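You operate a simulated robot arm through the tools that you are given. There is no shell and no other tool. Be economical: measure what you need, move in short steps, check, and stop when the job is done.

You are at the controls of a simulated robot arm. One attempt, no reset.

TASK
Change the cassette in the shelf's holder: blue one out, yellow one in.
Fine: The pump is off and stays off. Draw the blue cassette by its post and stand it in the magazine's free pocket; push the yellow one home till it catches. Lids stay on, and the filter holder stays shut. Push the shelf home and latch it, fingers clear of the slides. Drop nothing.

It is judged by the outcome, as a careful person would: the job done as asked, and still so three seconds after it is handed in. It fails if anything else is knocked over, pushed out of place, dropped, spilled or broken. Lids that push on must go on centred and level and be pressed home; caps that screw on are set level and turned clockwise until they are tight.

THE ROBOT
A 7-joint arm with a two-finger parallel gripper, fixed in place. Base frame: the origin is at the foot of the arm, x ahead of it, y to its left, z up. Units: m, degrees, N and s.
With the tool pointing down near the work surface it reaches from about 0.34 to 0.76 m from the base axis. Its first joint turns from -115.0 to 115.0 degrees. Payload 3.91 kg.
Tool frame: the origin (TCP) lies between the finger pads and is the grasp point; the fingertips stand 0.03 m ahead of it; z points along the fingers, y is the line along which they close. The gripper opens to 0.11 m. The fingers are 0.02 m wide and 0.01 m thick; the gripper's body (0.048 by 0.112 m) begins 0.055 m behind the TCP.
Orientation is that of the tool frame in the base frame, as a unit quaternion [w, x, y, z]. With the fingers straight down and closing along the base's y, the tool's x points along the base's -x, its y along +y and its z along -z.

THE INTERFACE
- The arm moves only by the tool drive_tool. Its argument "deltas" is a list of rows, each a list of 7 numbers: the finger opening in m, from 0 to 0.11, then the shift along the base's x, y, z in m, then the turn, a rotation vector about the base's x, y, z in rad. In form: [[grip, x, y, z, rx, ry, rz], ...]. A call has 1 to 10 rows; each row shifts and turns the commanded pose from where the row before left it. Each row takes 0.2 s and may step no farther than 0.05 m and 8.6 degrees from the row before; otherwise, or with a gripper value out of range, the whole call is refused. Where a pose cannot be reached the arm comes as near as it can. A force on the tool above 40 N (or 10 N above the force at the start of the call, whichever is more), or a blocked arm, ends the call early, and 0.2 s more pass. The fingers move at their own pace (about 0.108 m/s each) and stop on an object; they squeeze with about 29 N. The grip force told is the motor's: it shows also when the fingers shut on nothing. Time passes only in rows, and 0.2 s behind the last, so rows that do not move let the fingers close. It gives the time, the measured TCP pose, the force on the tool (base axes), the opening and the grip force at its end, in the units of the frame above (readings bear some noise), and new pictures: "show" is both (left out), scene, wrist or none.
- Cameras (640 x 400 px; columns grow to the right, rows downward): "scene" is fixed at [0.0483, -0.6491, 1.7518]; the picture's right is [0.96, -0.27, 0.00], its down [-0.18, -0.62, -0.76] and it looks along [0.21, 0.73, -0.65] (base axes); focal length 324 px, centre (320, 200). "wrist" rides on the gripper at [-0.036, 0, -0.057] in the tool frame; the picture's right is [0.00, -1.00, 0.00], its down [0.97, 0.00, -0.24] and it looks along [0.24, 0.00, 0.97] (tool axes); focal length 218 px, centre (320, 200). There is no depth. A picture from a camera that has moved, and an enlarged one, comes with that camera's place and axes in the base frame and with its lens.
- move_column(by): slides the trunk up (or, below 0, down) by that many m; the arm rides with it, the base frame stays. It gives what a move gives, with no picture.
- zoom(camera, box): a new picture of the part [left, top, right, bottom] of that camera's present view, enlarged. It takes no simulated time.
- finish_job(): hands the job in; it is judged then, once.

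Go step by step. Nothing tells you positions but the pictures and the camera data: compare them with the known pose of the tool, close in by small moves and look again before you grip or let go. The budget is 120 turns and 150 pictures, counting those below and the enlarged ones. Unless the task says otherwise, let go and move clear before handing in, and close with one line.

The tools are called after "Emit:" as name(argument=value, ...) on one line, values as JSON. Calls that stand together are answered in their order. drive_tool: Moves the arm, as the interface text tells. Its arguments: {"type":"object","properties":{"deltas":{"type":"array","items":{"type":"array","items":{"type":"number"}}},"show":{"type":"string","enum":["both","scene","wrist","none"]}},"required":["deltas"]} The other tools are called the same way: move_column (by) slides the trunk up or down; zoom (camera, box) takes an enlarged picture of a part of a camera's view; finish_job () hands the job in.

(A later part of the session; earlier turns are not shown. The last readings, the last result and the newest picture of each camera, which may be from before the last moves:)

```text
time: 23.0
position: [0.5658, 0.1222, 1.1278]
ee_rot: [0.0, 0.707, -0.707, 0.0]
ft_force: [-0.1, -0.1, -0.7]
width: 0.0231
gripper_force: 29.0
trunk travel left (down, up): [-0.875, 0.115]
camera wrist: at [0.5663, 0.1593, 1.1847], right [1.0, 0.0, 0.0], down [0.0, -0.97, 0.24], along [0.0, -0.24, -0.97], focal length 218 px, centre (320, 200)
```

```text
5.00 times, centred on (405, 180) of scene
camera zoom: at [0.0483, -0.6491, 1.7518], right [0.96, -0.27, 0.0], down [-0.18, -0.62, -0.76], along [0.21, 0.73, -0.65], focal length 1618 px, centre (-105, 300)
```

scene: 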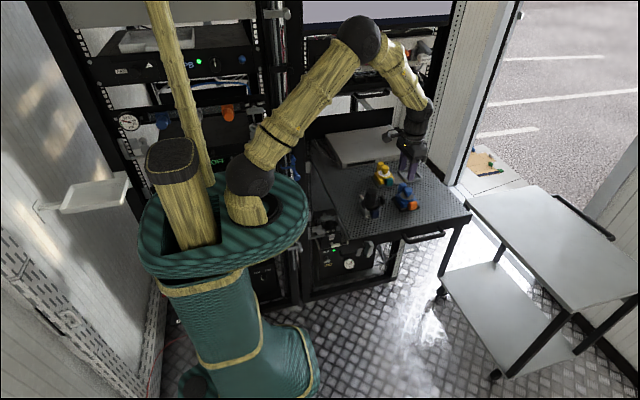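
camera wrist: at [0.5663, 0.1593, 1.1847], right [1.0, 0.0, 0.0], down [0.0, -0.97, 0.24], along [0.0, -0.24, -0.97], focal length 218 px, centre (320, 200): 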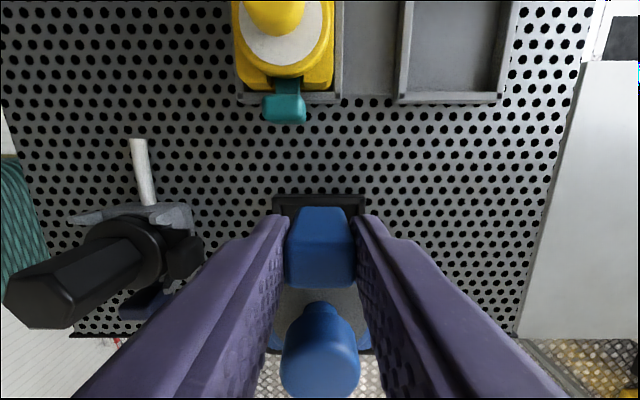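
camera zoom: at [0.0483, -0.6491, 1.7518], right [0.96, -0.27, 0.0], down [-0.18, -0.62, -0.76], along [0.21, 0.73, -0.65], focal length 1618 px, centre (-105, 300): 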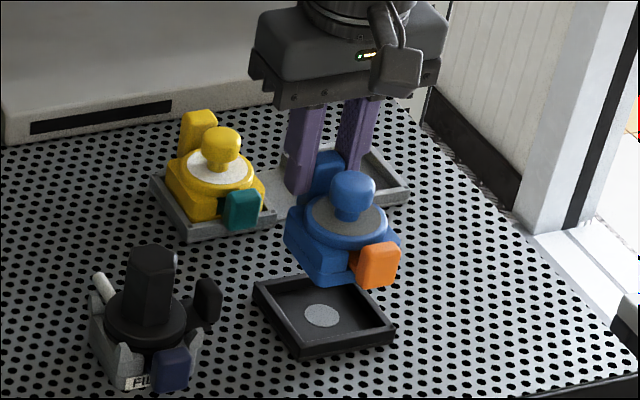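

Blue hangs level. The free pocket is offset from the holder by about (+0.089, +0.1375). I'll raise a little, go +x first, then +y, to stay clear of yellow.

Emit:
drive_tool(deltas=[[0, 0, 0, 0.02, 0, 0, 0], [0, 0.03, 0, 0, 0, 0, 0], [0, 0.03, 0, 0, 0, 0, 0], [0, 0.029, 0, 0, 0, 0, 0], [0, 0, 0.03, 0, 0, 0, 0], [0, 0, 0.035, 0, 0, 0, 0], [0, 0, 0.035, 0, 0, 0, 0], [0, 0, 0.03, 0, 0, 0, 0], [0, 0, 0.0075, 0, 0, 0, 0], [0, 0, 0, 0, 0, 0, 0]])

Emit:
zoom(camera="scene", box=[365, 120, 445, 200])

Emit:
zoom(camera="wrist", box=[220, 160, 420, 360])

```text
time: 25.2
position: [0.6544, 0.2613, 1.1478]
ee_rot: [0.0, -0.707, 0.707, 0.0]
ft_force: [-0.2, 0.0, -1.1]
width: 0.0234
gripper_force: 28.8
trunk travel left (down, up): [-0.875, 0.115]
camera wrist: at [0.6546, 0.2975, 1.2043], right [1.0, 0.0, 0.0], down [0.0, -0.97, 0.24], along [0.0, -0.24, -0.97], focal length 218 px, centre (320, 200)
```

scene: 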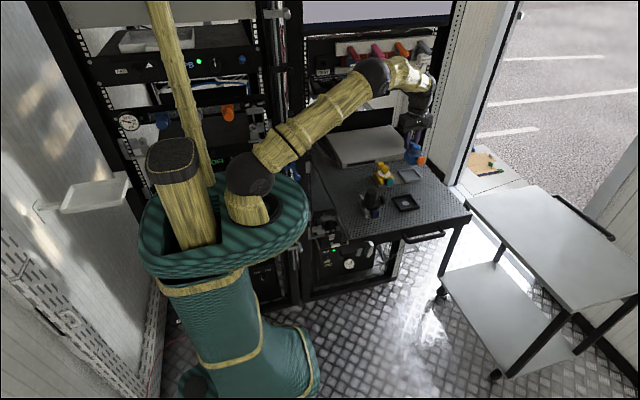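
wrist: 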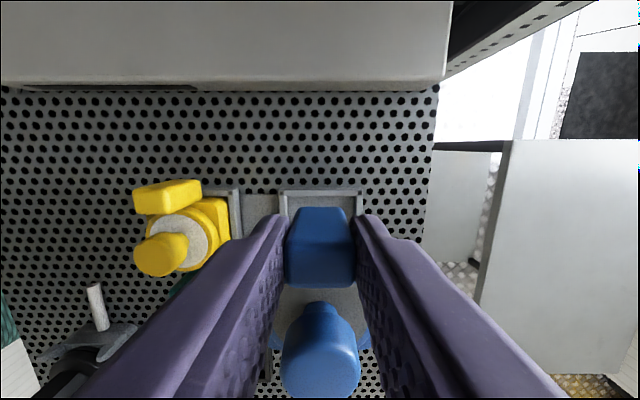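

```text
5.00 times, centred on (405, 160) of scene
camera zoom: at [0.0483, -0.6491, 1.7518], right [0.96, -0.27, 0.0], down [-0.18, -0.62, -0.76], along [0.21, 0.73, -0.65], focal length 1618 px, centre (-105, 400)
```

zoom: 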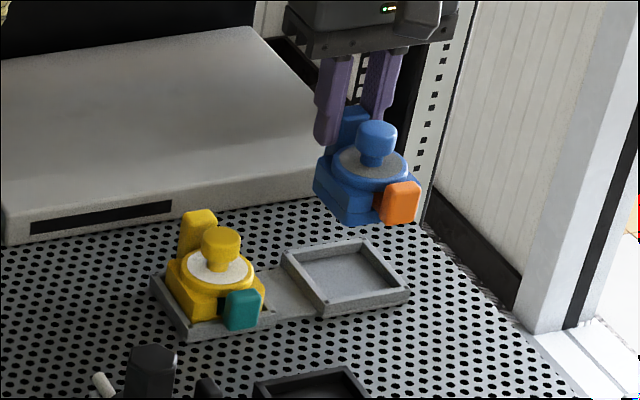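

```text
2.00 times, centred on (320, 260) of wrist
camera zoom: at [0.6546, 0.2975, 1.2043], right [1.0, 0.0, 0.0], down [0.0, -0.97, 0.24], along [0.0, -0.24, -0.97], focal length 436 px, centre (320, 80)
```

zoom: 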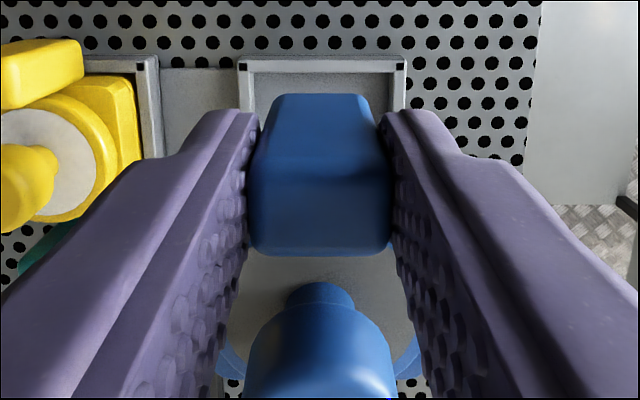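

Alignment over the pocket looks within about 1 mm. I'll lower it to roughly 2 cm above seat and check.

Emit:
drive_tool(deltas=[[0, 0.001, 0, -0.02, 0, 0, 0], [0, 0, 0, -0.02, 0, 0, 0], [0, 0, 0, -0.014, 0, 0, 0], [0, 0, 0, 0, 0, 0, 0]], show="wrist")

Emit:
zoom(camera="scene", box=[380, 130, 440, 190])

Emit:
zoom(camera="wrist", box=[250, 170, 390, 270])

```text
time: 26.2
position: [0.6566, 0.2619, 1.0951]
ee_rot: [0.0, 0.708, -0.706, 0.0]
ft_force: [0.1, 0.6, -1.4]
width: 0.0234
gripper_force: 29.7
trunk travel left (down, up): [-0.875, 0.115]
camera wrist: at [0.6568, 0.298, 1.1511], right [1.0, 0.0, 0.0], down [0.0, -0.97, 0.24], along [0.0, -0.24, -0.97], focal length 218 px, centre (320, 200)
```

wrist: 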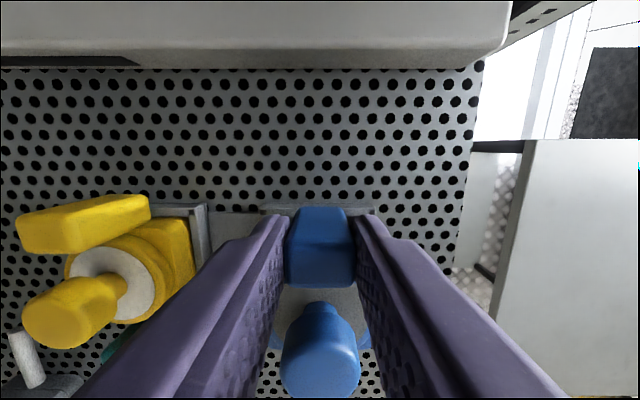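

```text
6.67 times, centred on (410, 160) of scene
camera zoom: at [0.0483, -0.6491, 1.7518], right [0.96, -0.27, 0.0], down [-0.18, -0.62, -0.76], along [0.21, 0.73, -0.65], focal length 2158 px, centre (-280, 467)
```

zoom: 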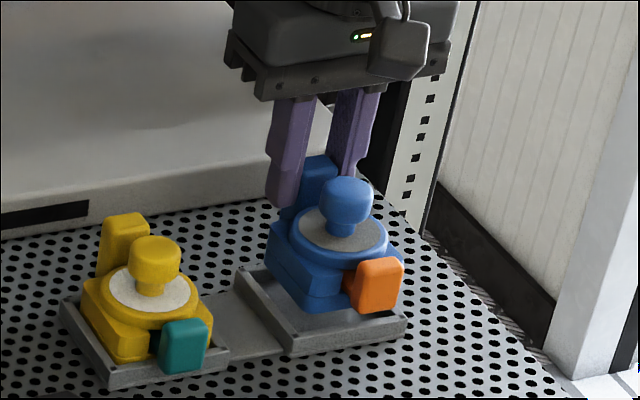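

```text
4.00 times, centred on (320, 220) of wrist
camera zoom: at [0.6568, 0.298, 1.1511], right [1.0, 0.0, 0.0], down [0.0, -0.97, 0.24], along [0.0, -0.24, -0.97], focal length 873 px, centre (320, 120)
```

zoom: 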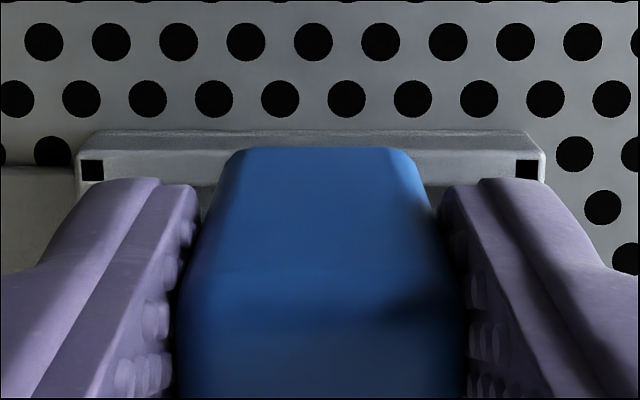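

It needs about −1.2 mm in x and +0.7 mm in y. I'll lower another centimetre and look closely.

Emit:
drive_tool(deltas=[[0, -0.0012, 0.0007, -0.004, 0, 0, 0], [0, 0, 0, -0.004, 0, 0, 0], [0, 0, 0, 0, 0, 0, 0]], show="wrist")

Emit:
zoom(camera="scene", box=[395, 145, 435, 185])

Emit:
zoom(camera="wrist", box=[250, 170, 390, 270])

```text
time: 27.0
position: [0.6551, 0.2619, 1.0869]
ee_rot: [0.0, -0.707, 0.708, 0.0]
ft_force: [-0.1, -0.2, -0.8]
width: 0.0234
gripper_force: 28.8
trunk travel left (down, up): [-0.875, 0.115]
camera wrist: at [0.6553, 0.2984, 1.1433], right [1.0, 0.0, 0.0], down [0.0, -0.97, 0.24], along [0.0, -0.24, -0.97], focal length 218 px, centre (320, 200)
```

wrist: 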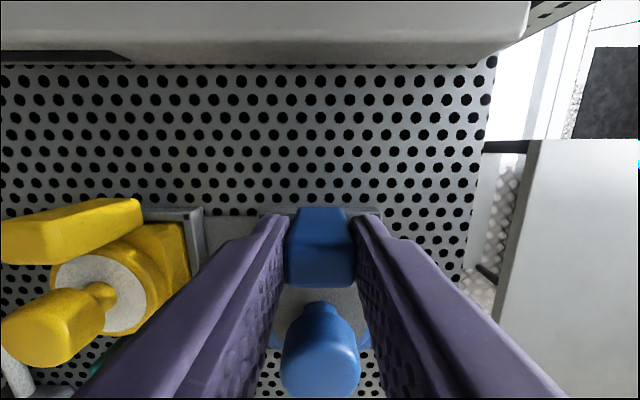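

```text
10.00 times, centred on (415, 165) of scene
camera zoom: at [0.0483, -0.6491, 1.7518], right [0.96, -0.27, 0.0], down [-0.18, -0.62, -0.76], along [0.21, 0.73, -0.65], focal length 3236 px, centre (-630, 550)
```

zoom: 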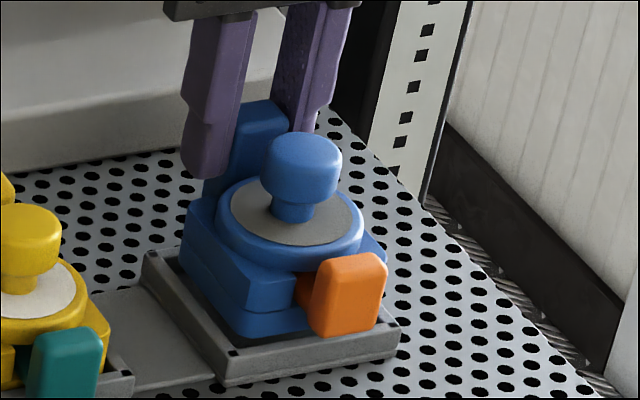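

```text
4.00 times, centred on (320, 220) of wrist
camera zoom: at [0.6553, 0.2984, 1.1433], right [1.0, 0.0, 0.0], down [0.0, -0.97, 0.24], along [0.0, -0.24, -0.97], focal length 873 px, centre (320, 120)
```

zoom: 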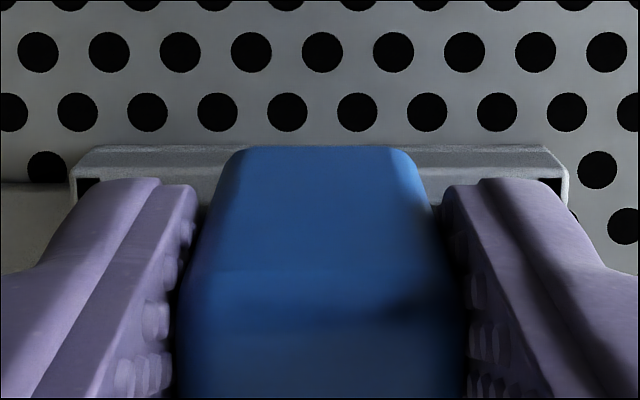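

It's centred in x. I'll lower it in small steps, watching the force for rim contact.

Emit:
drive_tool(deltas=[[0, 0, 0, -0.003, 0, 0, 0], [0, 0, 0, -0.002, 0, 0, 0], [0, 0, 0, -0.002, 0, 0, 0], [0, 0, 0, 0, 0, 0, 0]], show="none")

Emit:
zoom(camera="scene", box=[395, 145, 435, 185])

```text
time: 28.0
position: [0.655, 0.2629, 1.079]
ee_rot: [0.0, -0.707, 0.707, 0.0]
ft_force: [-0.2, 1.6, -0.7]
width: 0.0235
gripper_force: 28.7
trunk travel left (down, up): [-0.875, 0.115]
```

```text
10.00 times, centred on (415, 165) of scene
camera zoom: at [0.0483, -0.6491, 1.7518], right [0.96, -0.27, 0.0], down [-0.18, -0.62, -0.76], along [0.21, 0.73, -0.65], focal length 3236 px, centre (-630, 550)
```

zoom: 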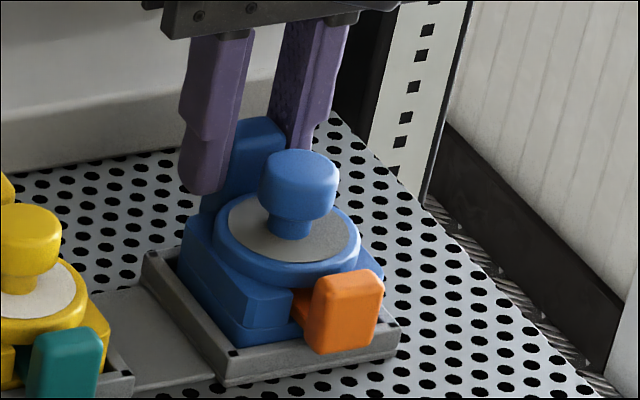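

It's going into the pocket freely. I'll continue to the bottom.

Emit:
drive_tool(deltas=[[0, 0, 0, -0.002, 0, 0, 0], [0, 0, 0, -0.0015, 0, 0, 0], [0, 0, 0, -0.0015, 0, 0, 0], [0, 0, 0, 0, 0, 0, 0]], show="none")

Emit:
zoom(camera="scene", box=[395, 145, 435, 185])

```text
time: 29.0
position: [0.655, 0.2612, 1.0746]
ee_rot: [0.0, 0.707, -0.707, 0.0]
ft_force: [-0.2, 0.3, 1.7]
width: 0.0235
gripper_force: 29.4
trunk travel left (down, up): [-0.875, 0.115]
```

```text
10.00 times, centred on (415, 165) of scene
camera zoom: at [0.0483, -0.6491, 1.7518], right [0.96, -0.27, 0.0], down [-0.18, -0.62, -0.76], along [0.21, 0.73, -0.65], focal length 3236 px, centre (-630, 550)
```

zoom: 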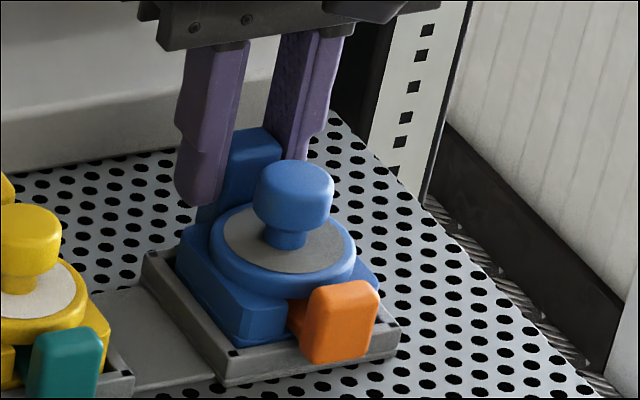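

Emit:
drive_tool(deltas=[[0, 0, 0, -0.001, 0, 0, 0], [0, 0, 0, -0.001, 0, 0, 0], [0, 0, 0, 0, 0, 0, 0]], show="none")

```text
time: 29.8
position: [0.654, 0.262, 1.074]
ee_rot: [-0.002, 0.707, -0.707, 0.0]
ft_force: [3.5, 2.5, 16.9]
width: 0.0234
gripper_force: 29.0
trunk travel left (down, up): [-0.875, 0.115]
```

It's on the floor of the pocket. I'll relax, open and rise.

Emit:
drive_tool(deltas=[[0, 0, 0, 0.0018, 0, 0, 0], [0.045, 0, 0, 0, 0, 0, 0], [0.045, 0, 0, 0.01, 0, 0, 0], [0.045, 0, 0, 0.03, 0, 0, 0], [0.045, 0, 0, 0.03, 0, 0, 0], [0.045, 0, 0, 0, 0, 0, 0]], show="wrist")

Emit:
zoom(camera="scene", box=[370, 145, 430, 205])

```text
time: 31.2
position: [0.6543, 0.2608, 1.1467]
ee_rot: [0.0, 0.708, -0.707, -0.001]
ft_force: [0.5, 0.2, 0.5]
width: 0.0452
gripper_force: 0.0
trunk travel left (down, up): [-0.875, 0.115]
camera wrist: at [0.655, 0.2972, 1.204], right [1.0, 0.0, 0.0], down [0.0, -0.97, 0.24], along [0.0, -0.24, -0.97], focal length 218 px, centre (320, 200)
```

wrist: 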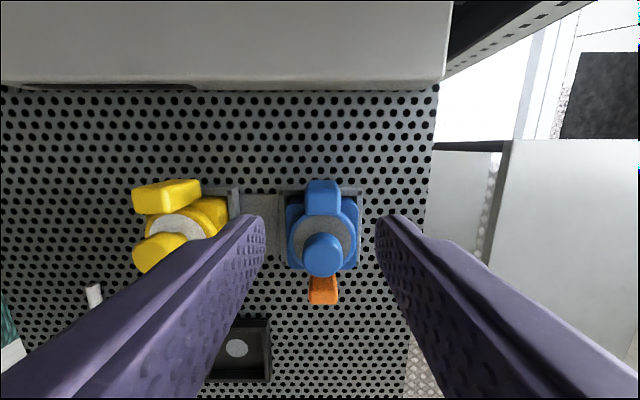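

```text
6.67 times, centred on (400, 175) of scene
camera zoom: at [0.0483, -0.6491, 1.7518], right [0.96, -0.27, 0.0], down [-0.18, -0.62, -0.76], along [0.21, 0.73, -0.65], focal length 2158 px, centre (-213, 367)
```

zoom: 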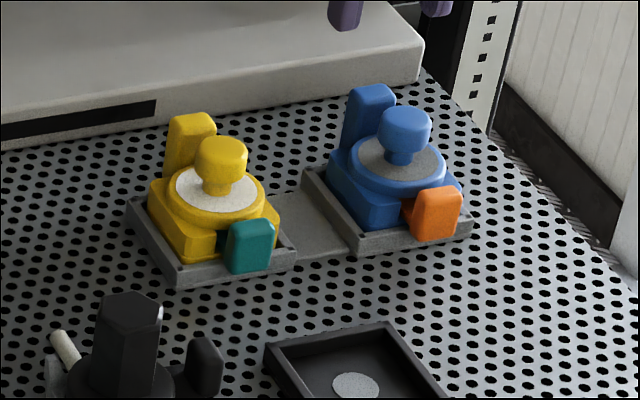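

Blue stands level in the pocket with its lid on. Yellow is about 0.108 m toward −x, so I'll move above its slab.

Emit:
drive_tool(deltas=[[0.05, -0.04, 0, 0, 0, 0, 0], [0.05, -0.04, 0, 0, 0, 0, 0], [0.05, -0.028, 0, -0.02, 0, 0, 0], [0.05, 0, 0, 0, 0, 0, 0]], show="wrist")

Emit:
zoom(camera="wrist", box=[220, 100, 420, 300])

```text
time: 32.2
position: [0.5468, 0.2615, 1.1259]
ee_rot: [0.0, 0.707, -0.707, 0.0]
ft_force: [-0.4, 0.0, -0.8]
width: 0.0499
gripper_force: 0.1
trunk travel left (down, up): [-0.875, 0.115]
camera wrist: at [0.5471, 0.2989, 1.1814], right [1.0, 0.0, 0.0], down [0.0, -0.97, 0.24], along [0.0, -0.24, -0.97], focal length 218 px, centre (320, 200)
```

wrist: 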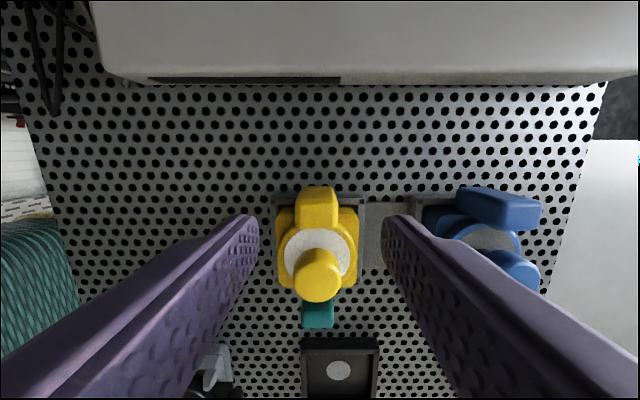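

```text
2.00 times, centred on (320, 200) of wrist
camera zoom: at [0.5471, 0.2989, 1.1814], right [1.0, 0.0, 0.0], down [0.0, -0.97, 0.24], along [0.0, -0.24, -0.97], focal length 436 px, centre (320, 200)
```

zoom: 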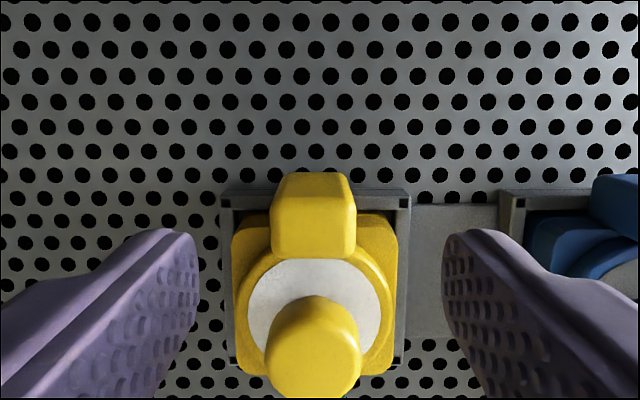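

Yellow's slab is about 1.6 mm toward −x and about 2 mm toward +y. I'll correct that and descend.

Emit:
drive_tool(deltas=[[0.045, -0.0016, 0.002, -0.02, 0, 0, 0], [0.045, 0, 0, -0.018, 0, 0, 0], [0.045, 0, 0, -0.008, 0, 0, 0], [0.045, 0, 0, 0, 0, 0, 0]], show="wrist")

Emit:
zoom(camera="wrist", box=[220, 120, 420, 320])

Emit:
zoom(camera="scene", box=[360, 140, 420, 200])

```text
time: 33.2
position: [0.5445, 0.2641, 1.0799]
ee_rot: [-0.001, 0.707, -0.707, 0.0]
ft_force: [-0.2, -0.7, 0.5]
width: 0.0452
gripper_force: 0.0
trunk travel left (down, up): [-0.875, 0.115]
camera wrist: at [0.5449, 0.3009, 1.1361], right [1.0, 0.0, 0.0], down [0.0, -0.97, 0.24], along [0.0, -0.24, -0.97], focal length 218 px, centre (320, 200)
```

wrist: 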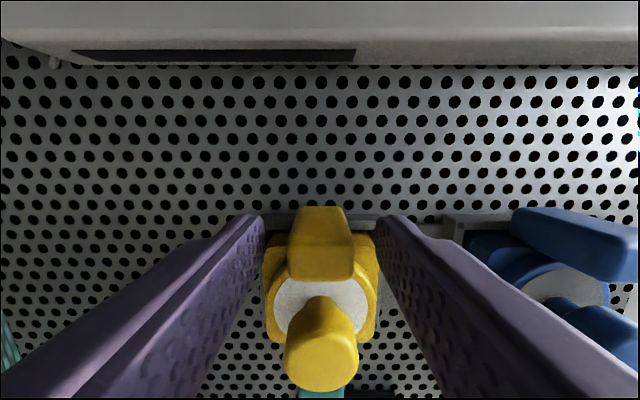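

```text
2.00 times, centred on (320, 220) of wrist
camera zoom: at [0.5449, 0.3009, 1.1361], right [1.0, 0.0, 0.0], down [0.0, -0.97, 0.24], along [0.0, -0.24, -0.97], focal length 436 px, centre (320, 160)
```

zoom: 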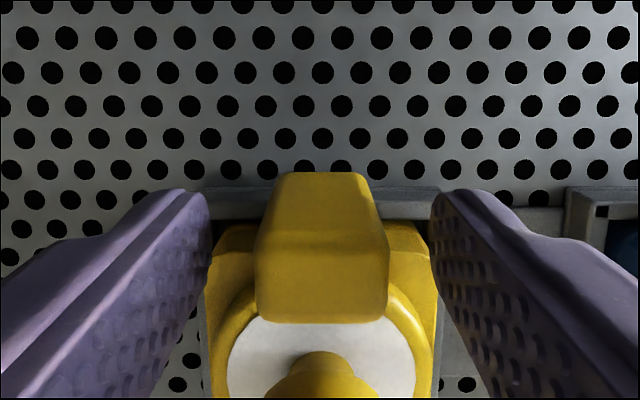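

```text
6.67 times, centred on (390, 170) of scene
camera zoom: at [0.0483, -0.6491, 1.7518], right [0.96, -0.27, 0.0], down [-0.18, -0.62, -0.76], along [0.21, 0.73, -0.65], focal length 2158 px, centre (-147, 400)
```

zoom: 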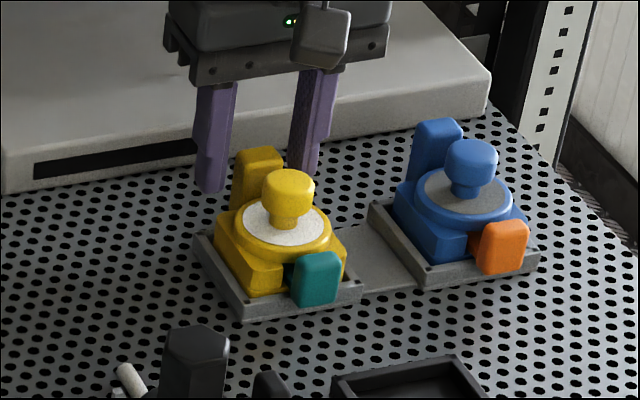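

Centred. I'll lower 5 mm and grip.

Emit:
drive_tool(deltas=[[0.045, 0.0002, 0, -0.0045, 0, 0, 0], [0.045, 0, 0, 0, 0, 0, 0], [0.02, 0, 0, 0, 0, 0, 0], [0.0, 0, 0, 0, 0, 0, 0], [0.0, 0, 0, 0, 0, 0, 0]], show="none")

Emit:
drive_tool(deltas=[[0, 0, 0, 0.003, 0, 0, 0], [0, 0, 0, 0.004, 0, 0, 0], [0, 0, 0, 0, 0, 0, 0]], show="none")

Emit:
zoom(camera="scene", box=[360, 140, 420, 200])

```text
time: 34.4
position: [0.5468, 0.2648, 1.0745]
ee_rot: [0.0, -0.707, 0.708, -0.001]
ft_force: [0.1, -0.6, 0.3]
width: 0.0231
gripper_force: 29.3
trunk travel left (down, up): [-0.875, 0.115]
```

```text
time: 35.2
position: [0.544, 0.2649, 1.0813]
ee_rot: [0.0, 0.708, -0.707, 0.0]
ft_force: [0.5, 0.0, -1.1]
width: 0.023
gripper_force: 29.0
trunk travel left (down, up): [-0.875, 0.115]
```

```text
6.67 times, centred on (390, 170) of scene
camera zoom: at [0.0483, -0.6491, 1.7518], right [0.96, -0.27, 0.0], down [-0.18, -0.62, -0.76], along [0.21, 0.73, -0.65], focal length 2158 px, centre (-147, 400)
```

zoom: 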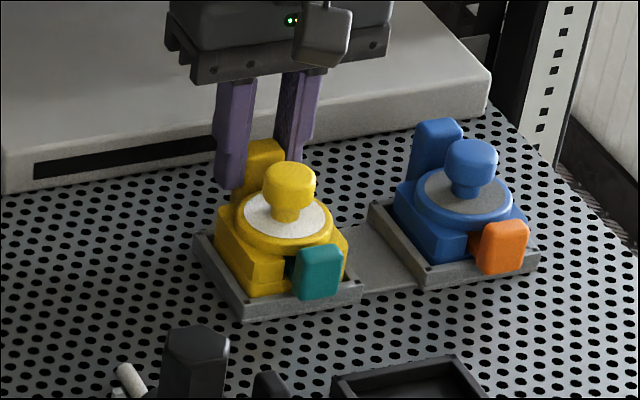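

Yellow lifts level with its lid on. I'll raise it and carry it over the holder.

Emit:
drive_tool(deltas=[[0, 0, 0, 0.02, 0, 0, 0], [0, 0, 0, 0.025, 0, 0, 0], [0, 0, 0, 0.02, 0, 0, 0], [0, 0.005, -0.035, 0, 0, 0, 0], [0, 0.005, -0.035, 0, 0, 0, 0], [0, 0.005, -0.035, 0, 0, 0, 0], [0, 0.0055, -0.0365, 0, 0, 0, 0], [0, 0, 0, 0, 0, 0, 0]], show="wrist")

Emit:
zoom(camera="scene", box=[365, 140, 445, 220])

Emit:
zoom(camera="wrist", box=[240, 160, 400, 260])

```text
time: 37.0
position: [0.5694, 0.1231, 1.1423]
ee_rot: [0.0, -0.707, 0.707, 0.0]
ft_force: [0.0, -0.2, -0.9]
width: 0.0229
gripper_force: 28.9
trunk travel left (down, up): [-0.875, 0.115]
camera wrist: at [0.5689, 0.1601, 1.1997], right [1.0, 0.0, 0.0], down [0.0, -0.97, 0.24], along [0.0, -0.24, -0.97], focal length 218 px, centre (320, 200)
```

wrist: 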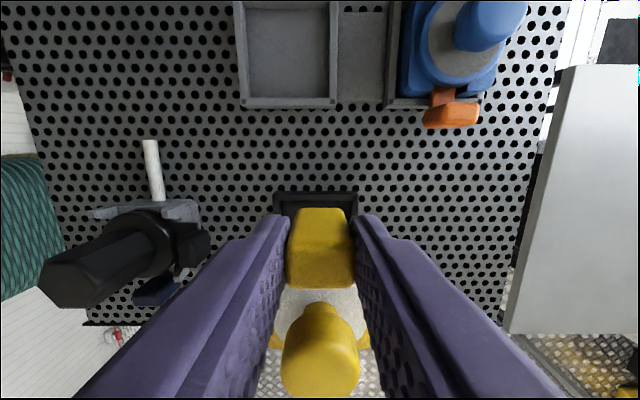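

```text
5.00 times, centred on (405, 180) of scene
camera zoom: at [0.0483, -0.6491, 1.7518], right [0.96, -0.27, 0.0], down [-0.18, -0.62, -0.76], along [0.21, 0.73, -0.65], focal length 1618 px, centre (-105, 300)
```

zoom: 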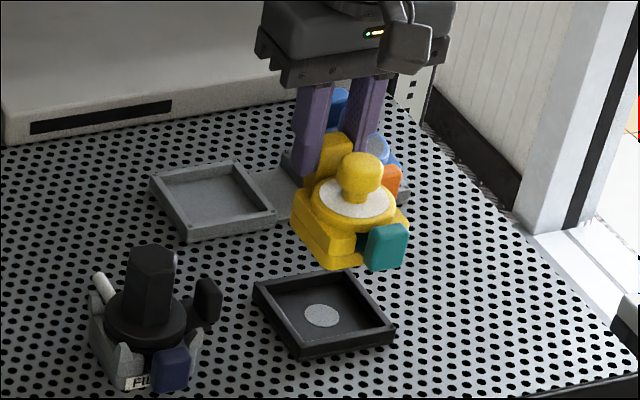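

```text
4.00 times, centred on (320, 210) of wrist
camera zoom: at [0.5689, 0.1601, 1.1997], right [1.0, 0.0, 0.0], down [0.0, -0.97, 0.24], along [0.0, -0.24, -0.97], focal length 873 px, centre (320, 160)
```

zoom: 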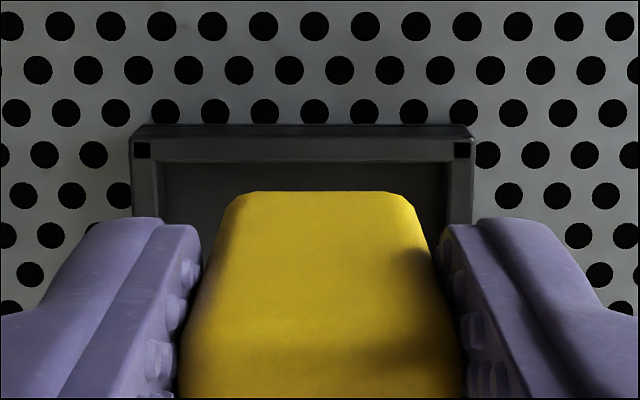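

It needs −3.5 mm in x; y matches the reference. I'll lower it to just above the holder.

Emit:
drive_tool(deltas=[[0, -0.0035, 0, -0.02, 0, 0, 0], [0, 0, 0, -0.02, 0, 0, 0], [0, 0, 0, -0.01, 0, 0, 0], [0, 0, 0, 0, 0, 0, 0]], show="wrist")

Emit:
zoom(camera="wrist", box=[240, 160, 400, 260])

Emit:
zoom(camera="scene", box=[385, 170, 425, 210])

```text
time: 38.0
position: [0.5626, 0.1211, 1.0962]
ee_rot: [0.0, 0.708, -0.707, -0.001]
ft_force: [0.1, 0.4, -0.9]
width: 0.0233
gripper_force: 28.7
trunk travel left (down, up): [-0.875, 0.115]
camera wrist: at [0.563, 0.1582, 1.1529], right [1.0, 0.0, 0.0], down [0.0, -0.97, 0.24], along [0.0, -0.24, -0.97], focal length 218 px, centre (320, 200)
```

wrist: 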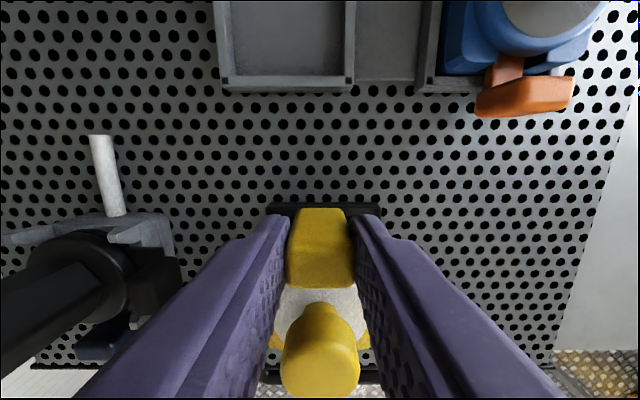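

```text
4.00 times, centred on (320, 210) of wrist
camera zoom: at [0.563, 0.1582, 1.1529], right [1.0, 0.0, 0.0], down [0.0, -0.97, 0.24], along [0.0, -0.24, -0.97], focal length 873 px, centre (320, 160)
```

zoom: 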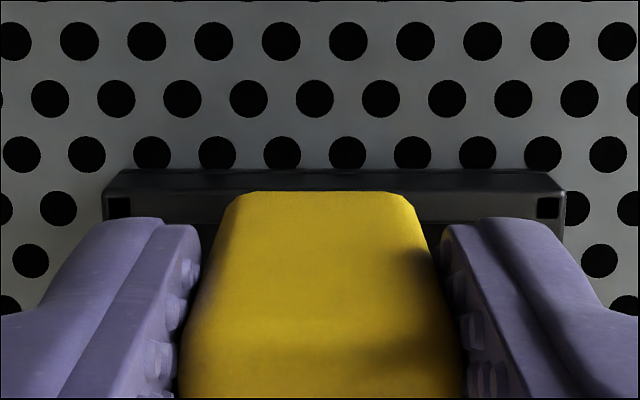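

```text
10.00 times, centred on (405, 190) of scene
camera zoom: at [0.0483, -0.6491, 1.7518], right [0.96, -0.27, 0.0], down [-0.18, -0.62, -0.76], along [0.21, 0.73, -0.65], focal length 3236 px, centre (-530, 300)
```

zoom: 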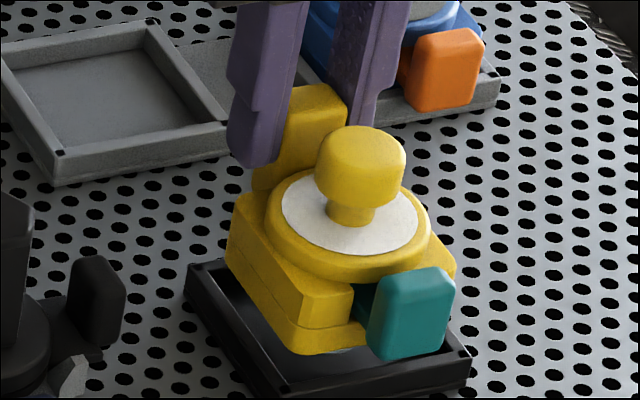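

It's 2 mm short in x. I'll correct and lower a few mm with another check.

Emit:
drive_tool(deltas=[[0, 0.002, 0, -0.004, 0, 0, 0], [0, 0, 0, -0.003, 0, 0, 0], [0, 0, 0, 0, 0, 0, 0]], show="none")

Emit:
zoom(camera="wrist", box=[240, 160, 400, 260])

Emit:
zoom(camera="scene", box=[385, 170, 425, 210])

```text
time: 38.8
position: [0.5664, 0.1222, 1.0894]
ee_rot: [0.0, -0.707, 0.707, -0.001]
ft_force: [0.9, -0.5, -1.5]
width: 0.0231
gripper_force: 29.2
trunk travel left (down, up): [-0.875, 0.115]
```

```text
4.00 times, centred on (320, 210) of wrist
camera zoom: at [0.5646, 0.159, 1.1456], right [1.0, 0.0, 0.0], down [0.0, -0.97, 0.24], along [0.0, -0.24, -0.97], focal length 873 px, centre (320, 160)
```

zoom: 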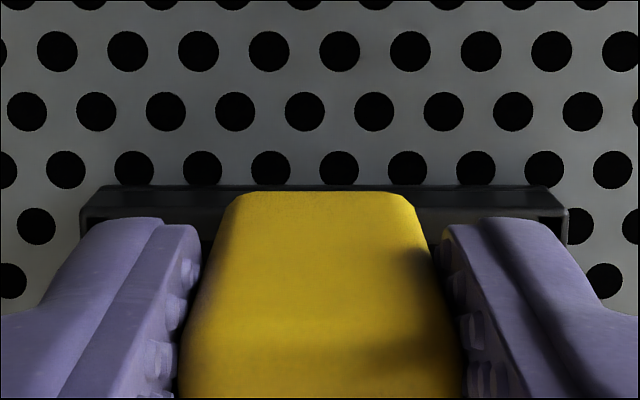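

```text
10.00 times, centred on (405, 190) of scene
camera zoom: at [0.0483, -0.6491, 1.7518], right [0.96, -0.27, 0.0], down [-0.18, -0.62, -0.76], along [0.21, 0.73, -0.65], focal length 3236 px, centre (-530, 300)
```

zoom: 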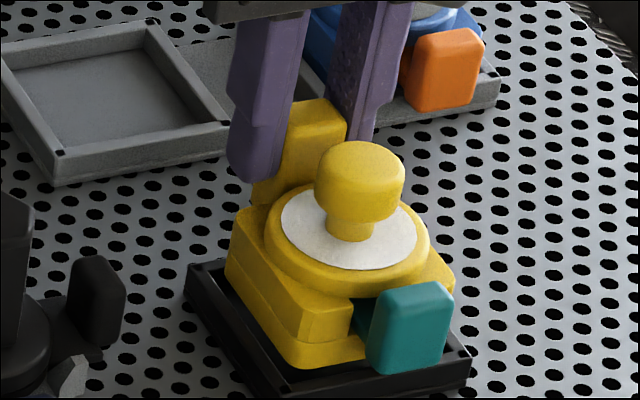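

Within 0.7 mm now. I'll lower gently into the holder.

Emit:
drive_tool(deltas=[[0, 0.0005, 0, -0.003, 0, 0, 0], [0, 0, 0, -0.003, 0, 0, 0], [0, 0, 0, -0.003, 0, 0, 0], [0, 0, 0, 0, 0, 0, 0]], show="none")

Emit:
zoom(camera="scene", box=[385, 170, 425, 210])

```text
time: 39.8
position: [0.5648, 0.1238, 1.0801]
ee_rot: [0.0, 0.708, -0.706, 0.001]
ft_force: [1.0, 2.3, -0.1]
width: 0.0231
gripper_force: 28.9
trunk travel left (down, up): [-0.875, 0.115]
```

```text
10.00 times, centred on (405, 190) of scene
camera zoom: at [0.0483, -0.6491, 1.7518], right [0.96, -0.27, 0.0], down [-0.18, -0.62, -0.76], along [0.21, 0.73, -0.65], focal length 3236 px, centre (-530, 300)
```

zoom: 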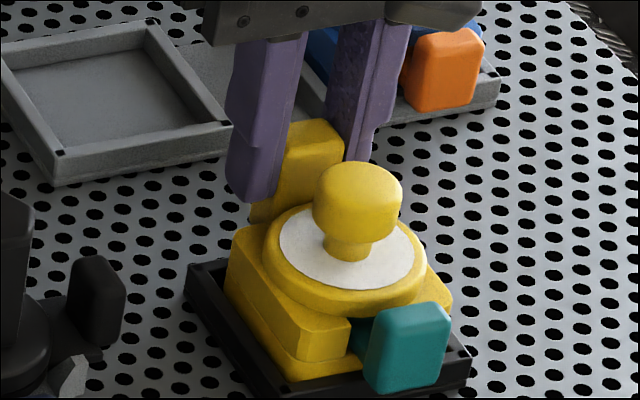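

It's sliding in. I'll continue down to the catch in small steps, watching the force.

Emit:
drive_tool(deltas=[[0, 0, 0, -0.002, 0, 0, 0], [0, 0, 0, -0.002, 0, 0, 0], [0, 0, 0, -0.001, 0, 0, 0], [0, 0, 0, 0, 0, 0, 0]], show="none")

Emit:
drive_tool(deltas=[[0, 0, 0, -0.001, 0, 0, 0], [0, 0, 0, -0.001, 0, 0, 0], [0, 0, 0, 0, 0, 0, 0]], show="none")

Emit:
zoom(camera="scene", box=[385, 170, 425, 210])

```text
time: 40.8
position: [0.5665, 0.1235, 1.0763]
ee_rot: [-0.001, 0.707, -0.707, 0.001]
ft_force: [0.3, 8.1, 8.3]
width: 0.0232
gripper_force: 28.9
trunk travel left (down, up): [-0.875, 0.115]
```

```text
time: 41.6
position: [0.5659, 0.1235, 1.0754]
ee_rot: [0.001, -0.707, 0.707, -0.002]
ft_force: [7.6, 7.4, 27.1]
width: 0.0231
gripper_force: 29.2
trunk travel left (down, up): [-0.875, 0.115]
```

```text
10.00 times, centred on (405, 190) of scene
camera zoom: at [0.0483, -0.6491, 1.7518], right [0.96, -0.27, 0.0], down [-0.18, -0.62, -0.76], along [0.21, 0.73, -0.65], focal length 3236 px, centre (-530, 300)
```

zoom: 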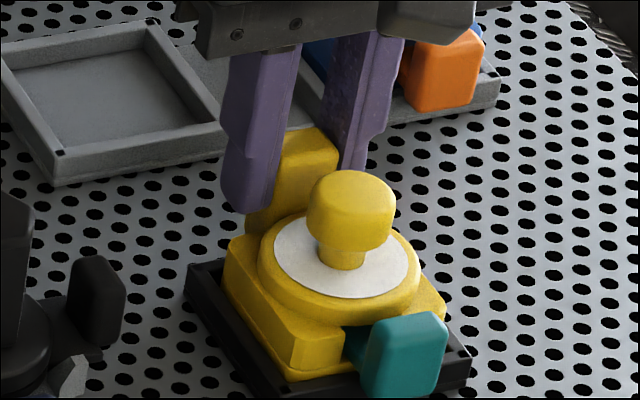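

The heights match blue's home position, with 27 N of push. I'll relax, open, rise and look.

Emit:
drive_tool(deltas=[[0, 0, 0, 0.001, 0, 0, 0], [0.045, 0, 0, 0.001, 0, 0, 0], [0.045, 0, 0, 0, 0, 0, 0], [0.045, 0, 0, 0.02, 0, 0, 0], [0.045, 0, 0, 0.03, 0, 0, 0], [0.045, 0, 0, 0, 0, 0, 0]], show="wrist")

Emit:
zoom(camera="scene", box=[375, 160, 435, 220])

Emit:
zoom(camera="wrist", box=[220, 120, 420, 320])

```text
time: 43.0
position: [0.5646, 0.1228, 1.1226]
ee_rot: [0.0, -0.707, 0.707, 0.001]
ft_force: [0.2, -0.4, 0.3]
width: 0.0452
gripper_force: 0.2
trunk travel left (down, up): [-0.875, 0.115]
camera wrist: at [0.5643, 0.1597, 1.1786], right [1.0, 0.0, 0.0], down [0.0, -0.97, 0.24], along [0.0, -0.24, -0.97], focal length 218 px, centre (320, 200)
```

wrist: 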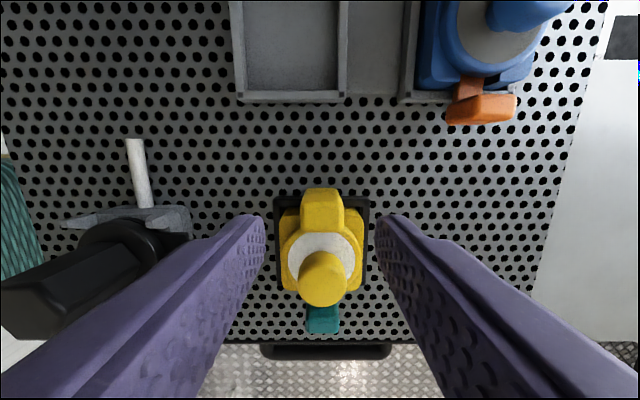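

```text
6.67 times, centred on (405, 190) of scene
camera zoom: at [0.0483, -0.6491, 1.7518], right [0.96, -0.27, 0.0], down [-0.18, -0.62, -0.76], along [0.21, 0.73, -0.65], focal length 2158 px, centre (-247, 267)
```

zoom: 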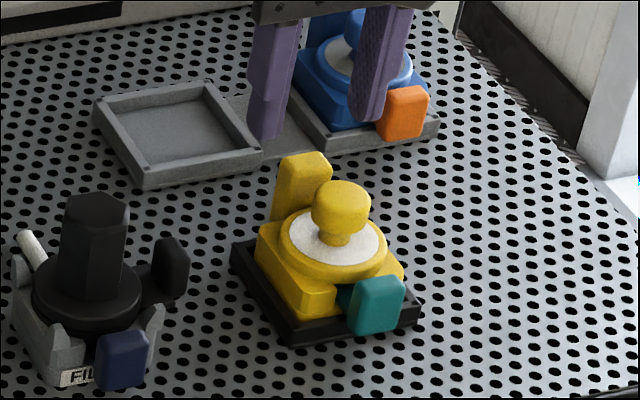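

```text
2.00 times, centred on (320, 220) of wrist
camera zoom: at [0.5643, 0.1597, 1.1786], right [1.0, 0.0, 0.0], down [0.0, -0.97, 0.24], along [0.0, -0.24, -0.97], focal length 436 px, centre (320, 160)
```

zoom: 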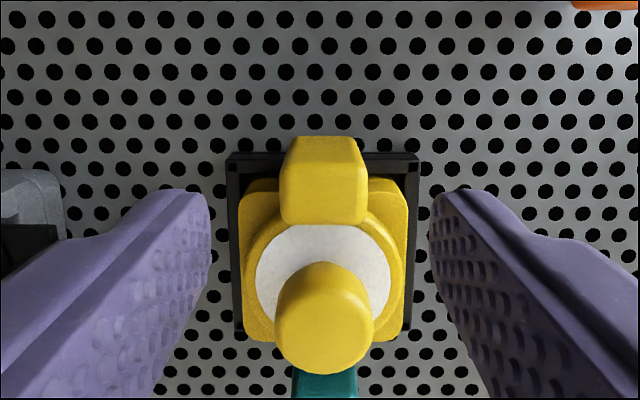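

Yellow sits exactly where blue was. To be sure the catch is engaged, I'll press centrally on top with closed fingers.

Emit:
drive_tool(deltas=[[0.0, 0, -0.018, 0.005, 0, 0, 0], [0.0, 0, -0.018, 0, 0, 0, 0], [0.0, 0, 0, 0, 0, 0, 0]], show="wrist")

Emit:
zoom(camera="scene", box=[375, 160, 435, 220])

```text
time: 43.8
position: [0.5643, 0.0855, 1.1306]
ee_rot: [0.0, -0.707, 0.707, 0.0]
ft_force: [-0.2, 0.0, 0.1]
width: 0.0
gripper_force: 29.0
trunk travel left (down, up): [-0.875, 0.115]
camera wrist: at [0.5645, 0.1225, 1.187], right [1.0, 0.0, 0.0], down [0.0, -0.97, 0.24], along [0.0, -0.24, -0.97], focal length 218 px, centre (320, 200)
```

wrist: 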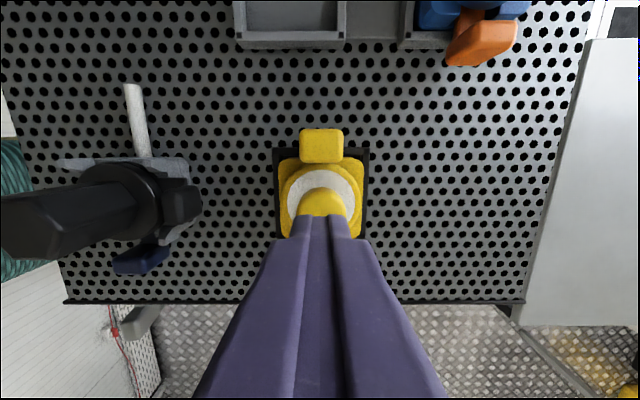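

```text
6.67 times, centred on (405, 190) of scene
camera zoom: at [0.0483, -0.6491, 1.7518], right [0.96, -0.27, 0.0], down [-0.18, -0.62, -0.76], along [0.21, 0.73, -0.65], focal length 2158 px, centre (-247, 267)
```

zoom: 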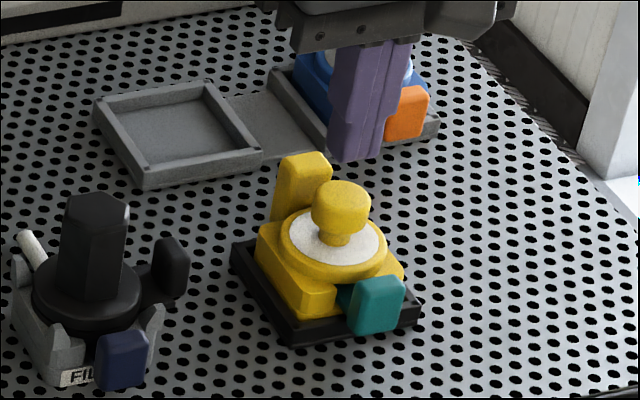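

Emit:
drive_tool(deltas=[[0, 0, 0, -0.012, 0, 0, 0], [0, 0, 0, -0.007, 0, 0, 0], [0, 0, 0, -0.002, 0, 0, 0], [0, 0, 0, -0.001, 0, 0, 0], [0, 0, 0, 0, 0, 0, 0]], show="none")

Emit:
zoom(camera="scene", box=[375, 160, 435, 220])

```text
time: 45.0
position: [0.5648, 0.0868, 1.1066]
ee_rot: [0.0, 0.708, -0.706, -0.001]
ft_force: [0.1, -0.8, -0.6]
width: 0.0001
gripper_force: 29.2
trunk travel left (down, up): [-0.875, 0.115]
```

```text
6.67 times, centred on (405, 190) of scene
camera zoom: at [0.0483, -0.6491, 1.7518], right [0.96, -0.27, 0.0], down [-0.18, -0.62, -0.76], along [0.21, 0.73, -0.65], focal length 2158 px, centre (-247, 267)
```

zoom: 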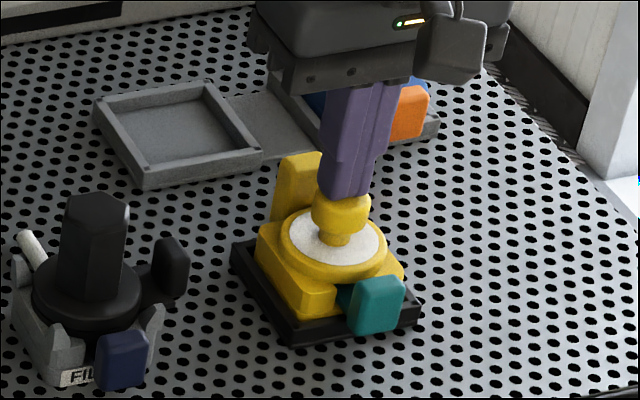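

The fingers are over the knob, just touching. I'll press down in small steps.

Emit:
drive_tool(deltas=[[0, 0, 0, -0.001, 0, 0, 0], [0, 0, 0, -0.001, 0, 0, 0], [0, 0, 0, -0.001, 0, 0, 0], [0, 0, 0, 0, 0, 0, 0]], show="none")

```text
time: 46.0
position: [0.5652, 0.0865, 1.1058]
ee_rot: [0.001, -0.707, 0.707, -0.002]
ft_force: [3.3, -0.9, 19.6]
width: 0.0
gripper_force: 29.1
trunk travel left (down, up): [-0.875, 0.115]
```

Emit:
drive_tool(deltas=[[0, 0, 0, -0.001, 0, 0, 0], [0, 0, 0, -0.0005, 0, 0, 0], [0, 0, 0, 0, 0, 0, 0]], show="none")

```text
time: 46.8
position: [0.5653, 0.0855, 1.1054]
ee_rot: [0.003, -0.707, 0.707, -0.001]
ft_force: [8.1, 3.3, 31.5]
width: 0.0001
gripper_force: 29.1
trunk travel left (down, up): [-0.875, 0.115]
```

Home under 31 N without moving. Now I'll rise and go to look at the shelf's front edge, handle and latch.

Emit:
drive_tool(deltas=[[0, 0, 0, 0.01, 0, 0, 0], [0, 0, 0, 0.04, 0, 0, 0], [0, 0, 0, 0.04, 0, 0, 0], [0, 0, -0.04, 0.04, 0, 0, 0], [0, 0, -0.04, 0, 0, 0, 0], [0, -0.02, -0.04, 0, 0, 0, 0], [0, -0.02, 0, 0, 0, 0, 0], [0, 0, 0, 0, 0, 0, 0]])

Emit:
zoom(camera="scene", box=[300, 190, 480, 302])

Emit:
zoom(camera="scene", box=[310, 220, 374, 260])

```text
refused: row 4 steps farther than a row can; nothing moved
```

```text
3.56 times, centred on (390, 246) of scene
camera zoom: at [0.0483, -0.6491, 1.7518], right [0.96, -0.27, 0.0], down [-0.18, -0.62, -0.76], along [0.21, 0.73, -0.65], focal length 1151 px, centre (71, 36)
```

zoom: 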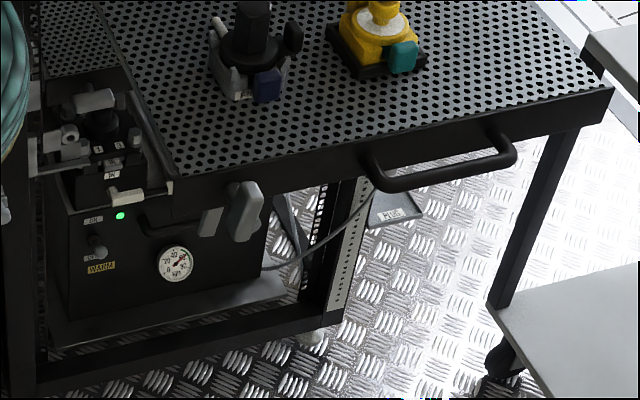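

```text
10.00 times, centred on (342, 240) of scene
camera zoom: at [0.0483, -0.6491, 1.7518], right [0.96, -0.27, 0.0], down [-0.18, -0.62, -0.76], along [0.21, 0.73, -0.65], focal length 3236 px, centre (100, -200)
```

zoom: 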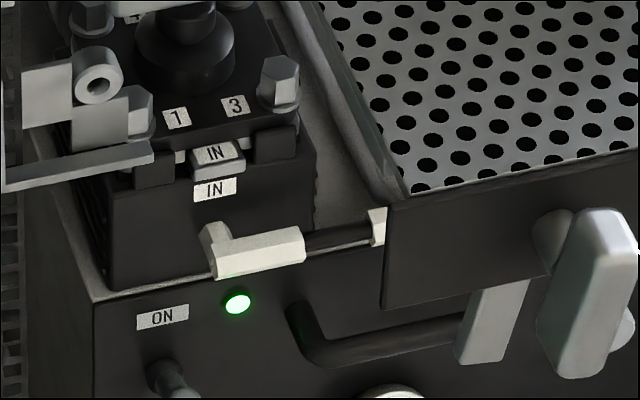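

I'll redo that move with smaller steps.

Emit:
drive_tool(deltas=[[0, 0, 0, 0.01, 0, 0, 0], [0, 0, 0, 0.04, 0, 0, 0], [0, 0, 0, 0.04, 0, 0, 0], [0, 0, -0.02, 0.04, 0, 0, -0.145], [0, 0, -0.045, 0, 0, 0, -0.145], [0, -0.02, -0.04, 0, 0, 0, -0.145], [0, -0.03, -0.03, 0, 0, 0, -0.145], [0, -0.03, -0.03, 0, 0, 0, -0.145], [0, 0, -0.03, 0, 0, 0, -0.145], [0, 0, 0, 0, 0, 0, -0.145]], show="none")

Emit:
drive_tool(deltas=[[0, 0, 0, 0, 0, 0, -0.145], [0, 0, 0, 0, 0, 0, -0.145], [0, 0, 0, 0, 0, 0, -0.145], [0, 0, 0, 0, 0, 0, -0.145], [0, 0, 0, 0, 0, 0, -0.145], [0, 0, 0, 0, 0, 0, -0.145], [0, 0, 0, 0, 0, 0, -0.145], [0, 0, 0, 0, 0, 0, -0.145], [0, 0, 0, 0, 0, 0, -0.145], [0, 0, 0, 0, 0, 0, -0.145]], show="none")

Emit:
drive_tool(deltas=[[0, 0, 0, 0, 0, 0, -0.145], [0, 0, 0, 0, 0, 0, -0.145], [0, 0, 0, 0, 0, 0, -0.145], [0, 0, 0, 0, 0, 0, -0.145], [0, 0, 0, 0, 0, 0, -0.0966], [0, 0, 0, 0, 0, 0, 0]])

```text
time: 49.0
position: [0.4814, -0.1052, 1.2327]
ee_rot: [-0.001, -0.275, 0.961, -0.001]
ft_force: [-0.1, 0.4, 0.4]
width: 0.0
gripper_force: 29.1
trunk travel left (down, up): [-0.875, 0.115]
```

```text
time: 51.2
position: [0.4852, -0.1093, 1.2327]
ee_rot: [0.0, 0.433, 0.901, 0.0]
ft_force: [0.6, -0.7, -0.9]
width: 0.0001
gripper_force: 28.7
trunk travel left (down, up): [-0.875, 0.115]
```

```text
time: 52.6
position: [0.485, -0.1096, 1.2329]
ee_rot: [0.0, 0.708, 0.706, 0.001]
ft_force: [0.4, 0.0, 1.0]
width: 0.0
gripper_force: 29.2
trunk travel left (down, up): [-0.875, 0.115]
camera wrist: at [0.4848, -0.1447, 1.2897], right [-1.0, 0.0, 0.0], down [0.0, 0.97, 0.24], along [0.0, 0.24, -0.97], focal length 218 px, centre (320, 200)
```

scene: 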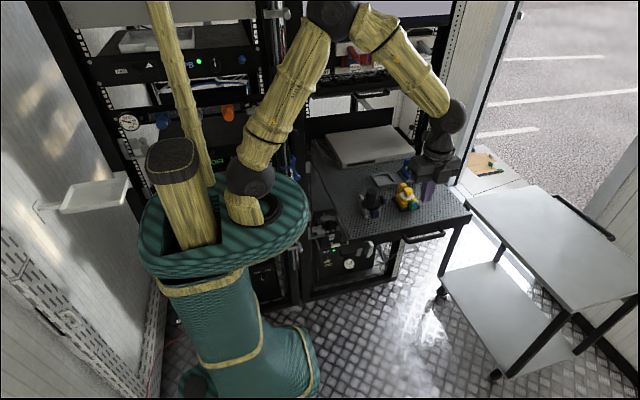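
wrist: 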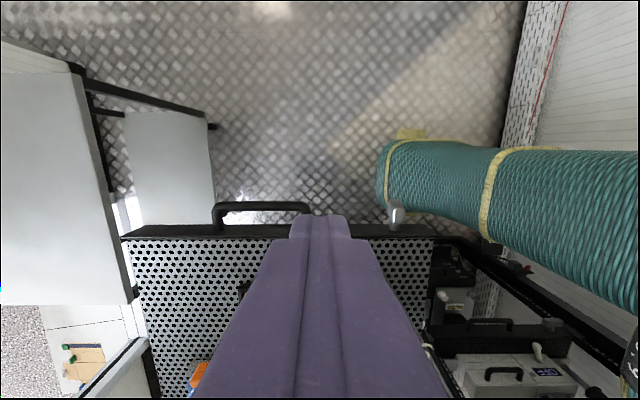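

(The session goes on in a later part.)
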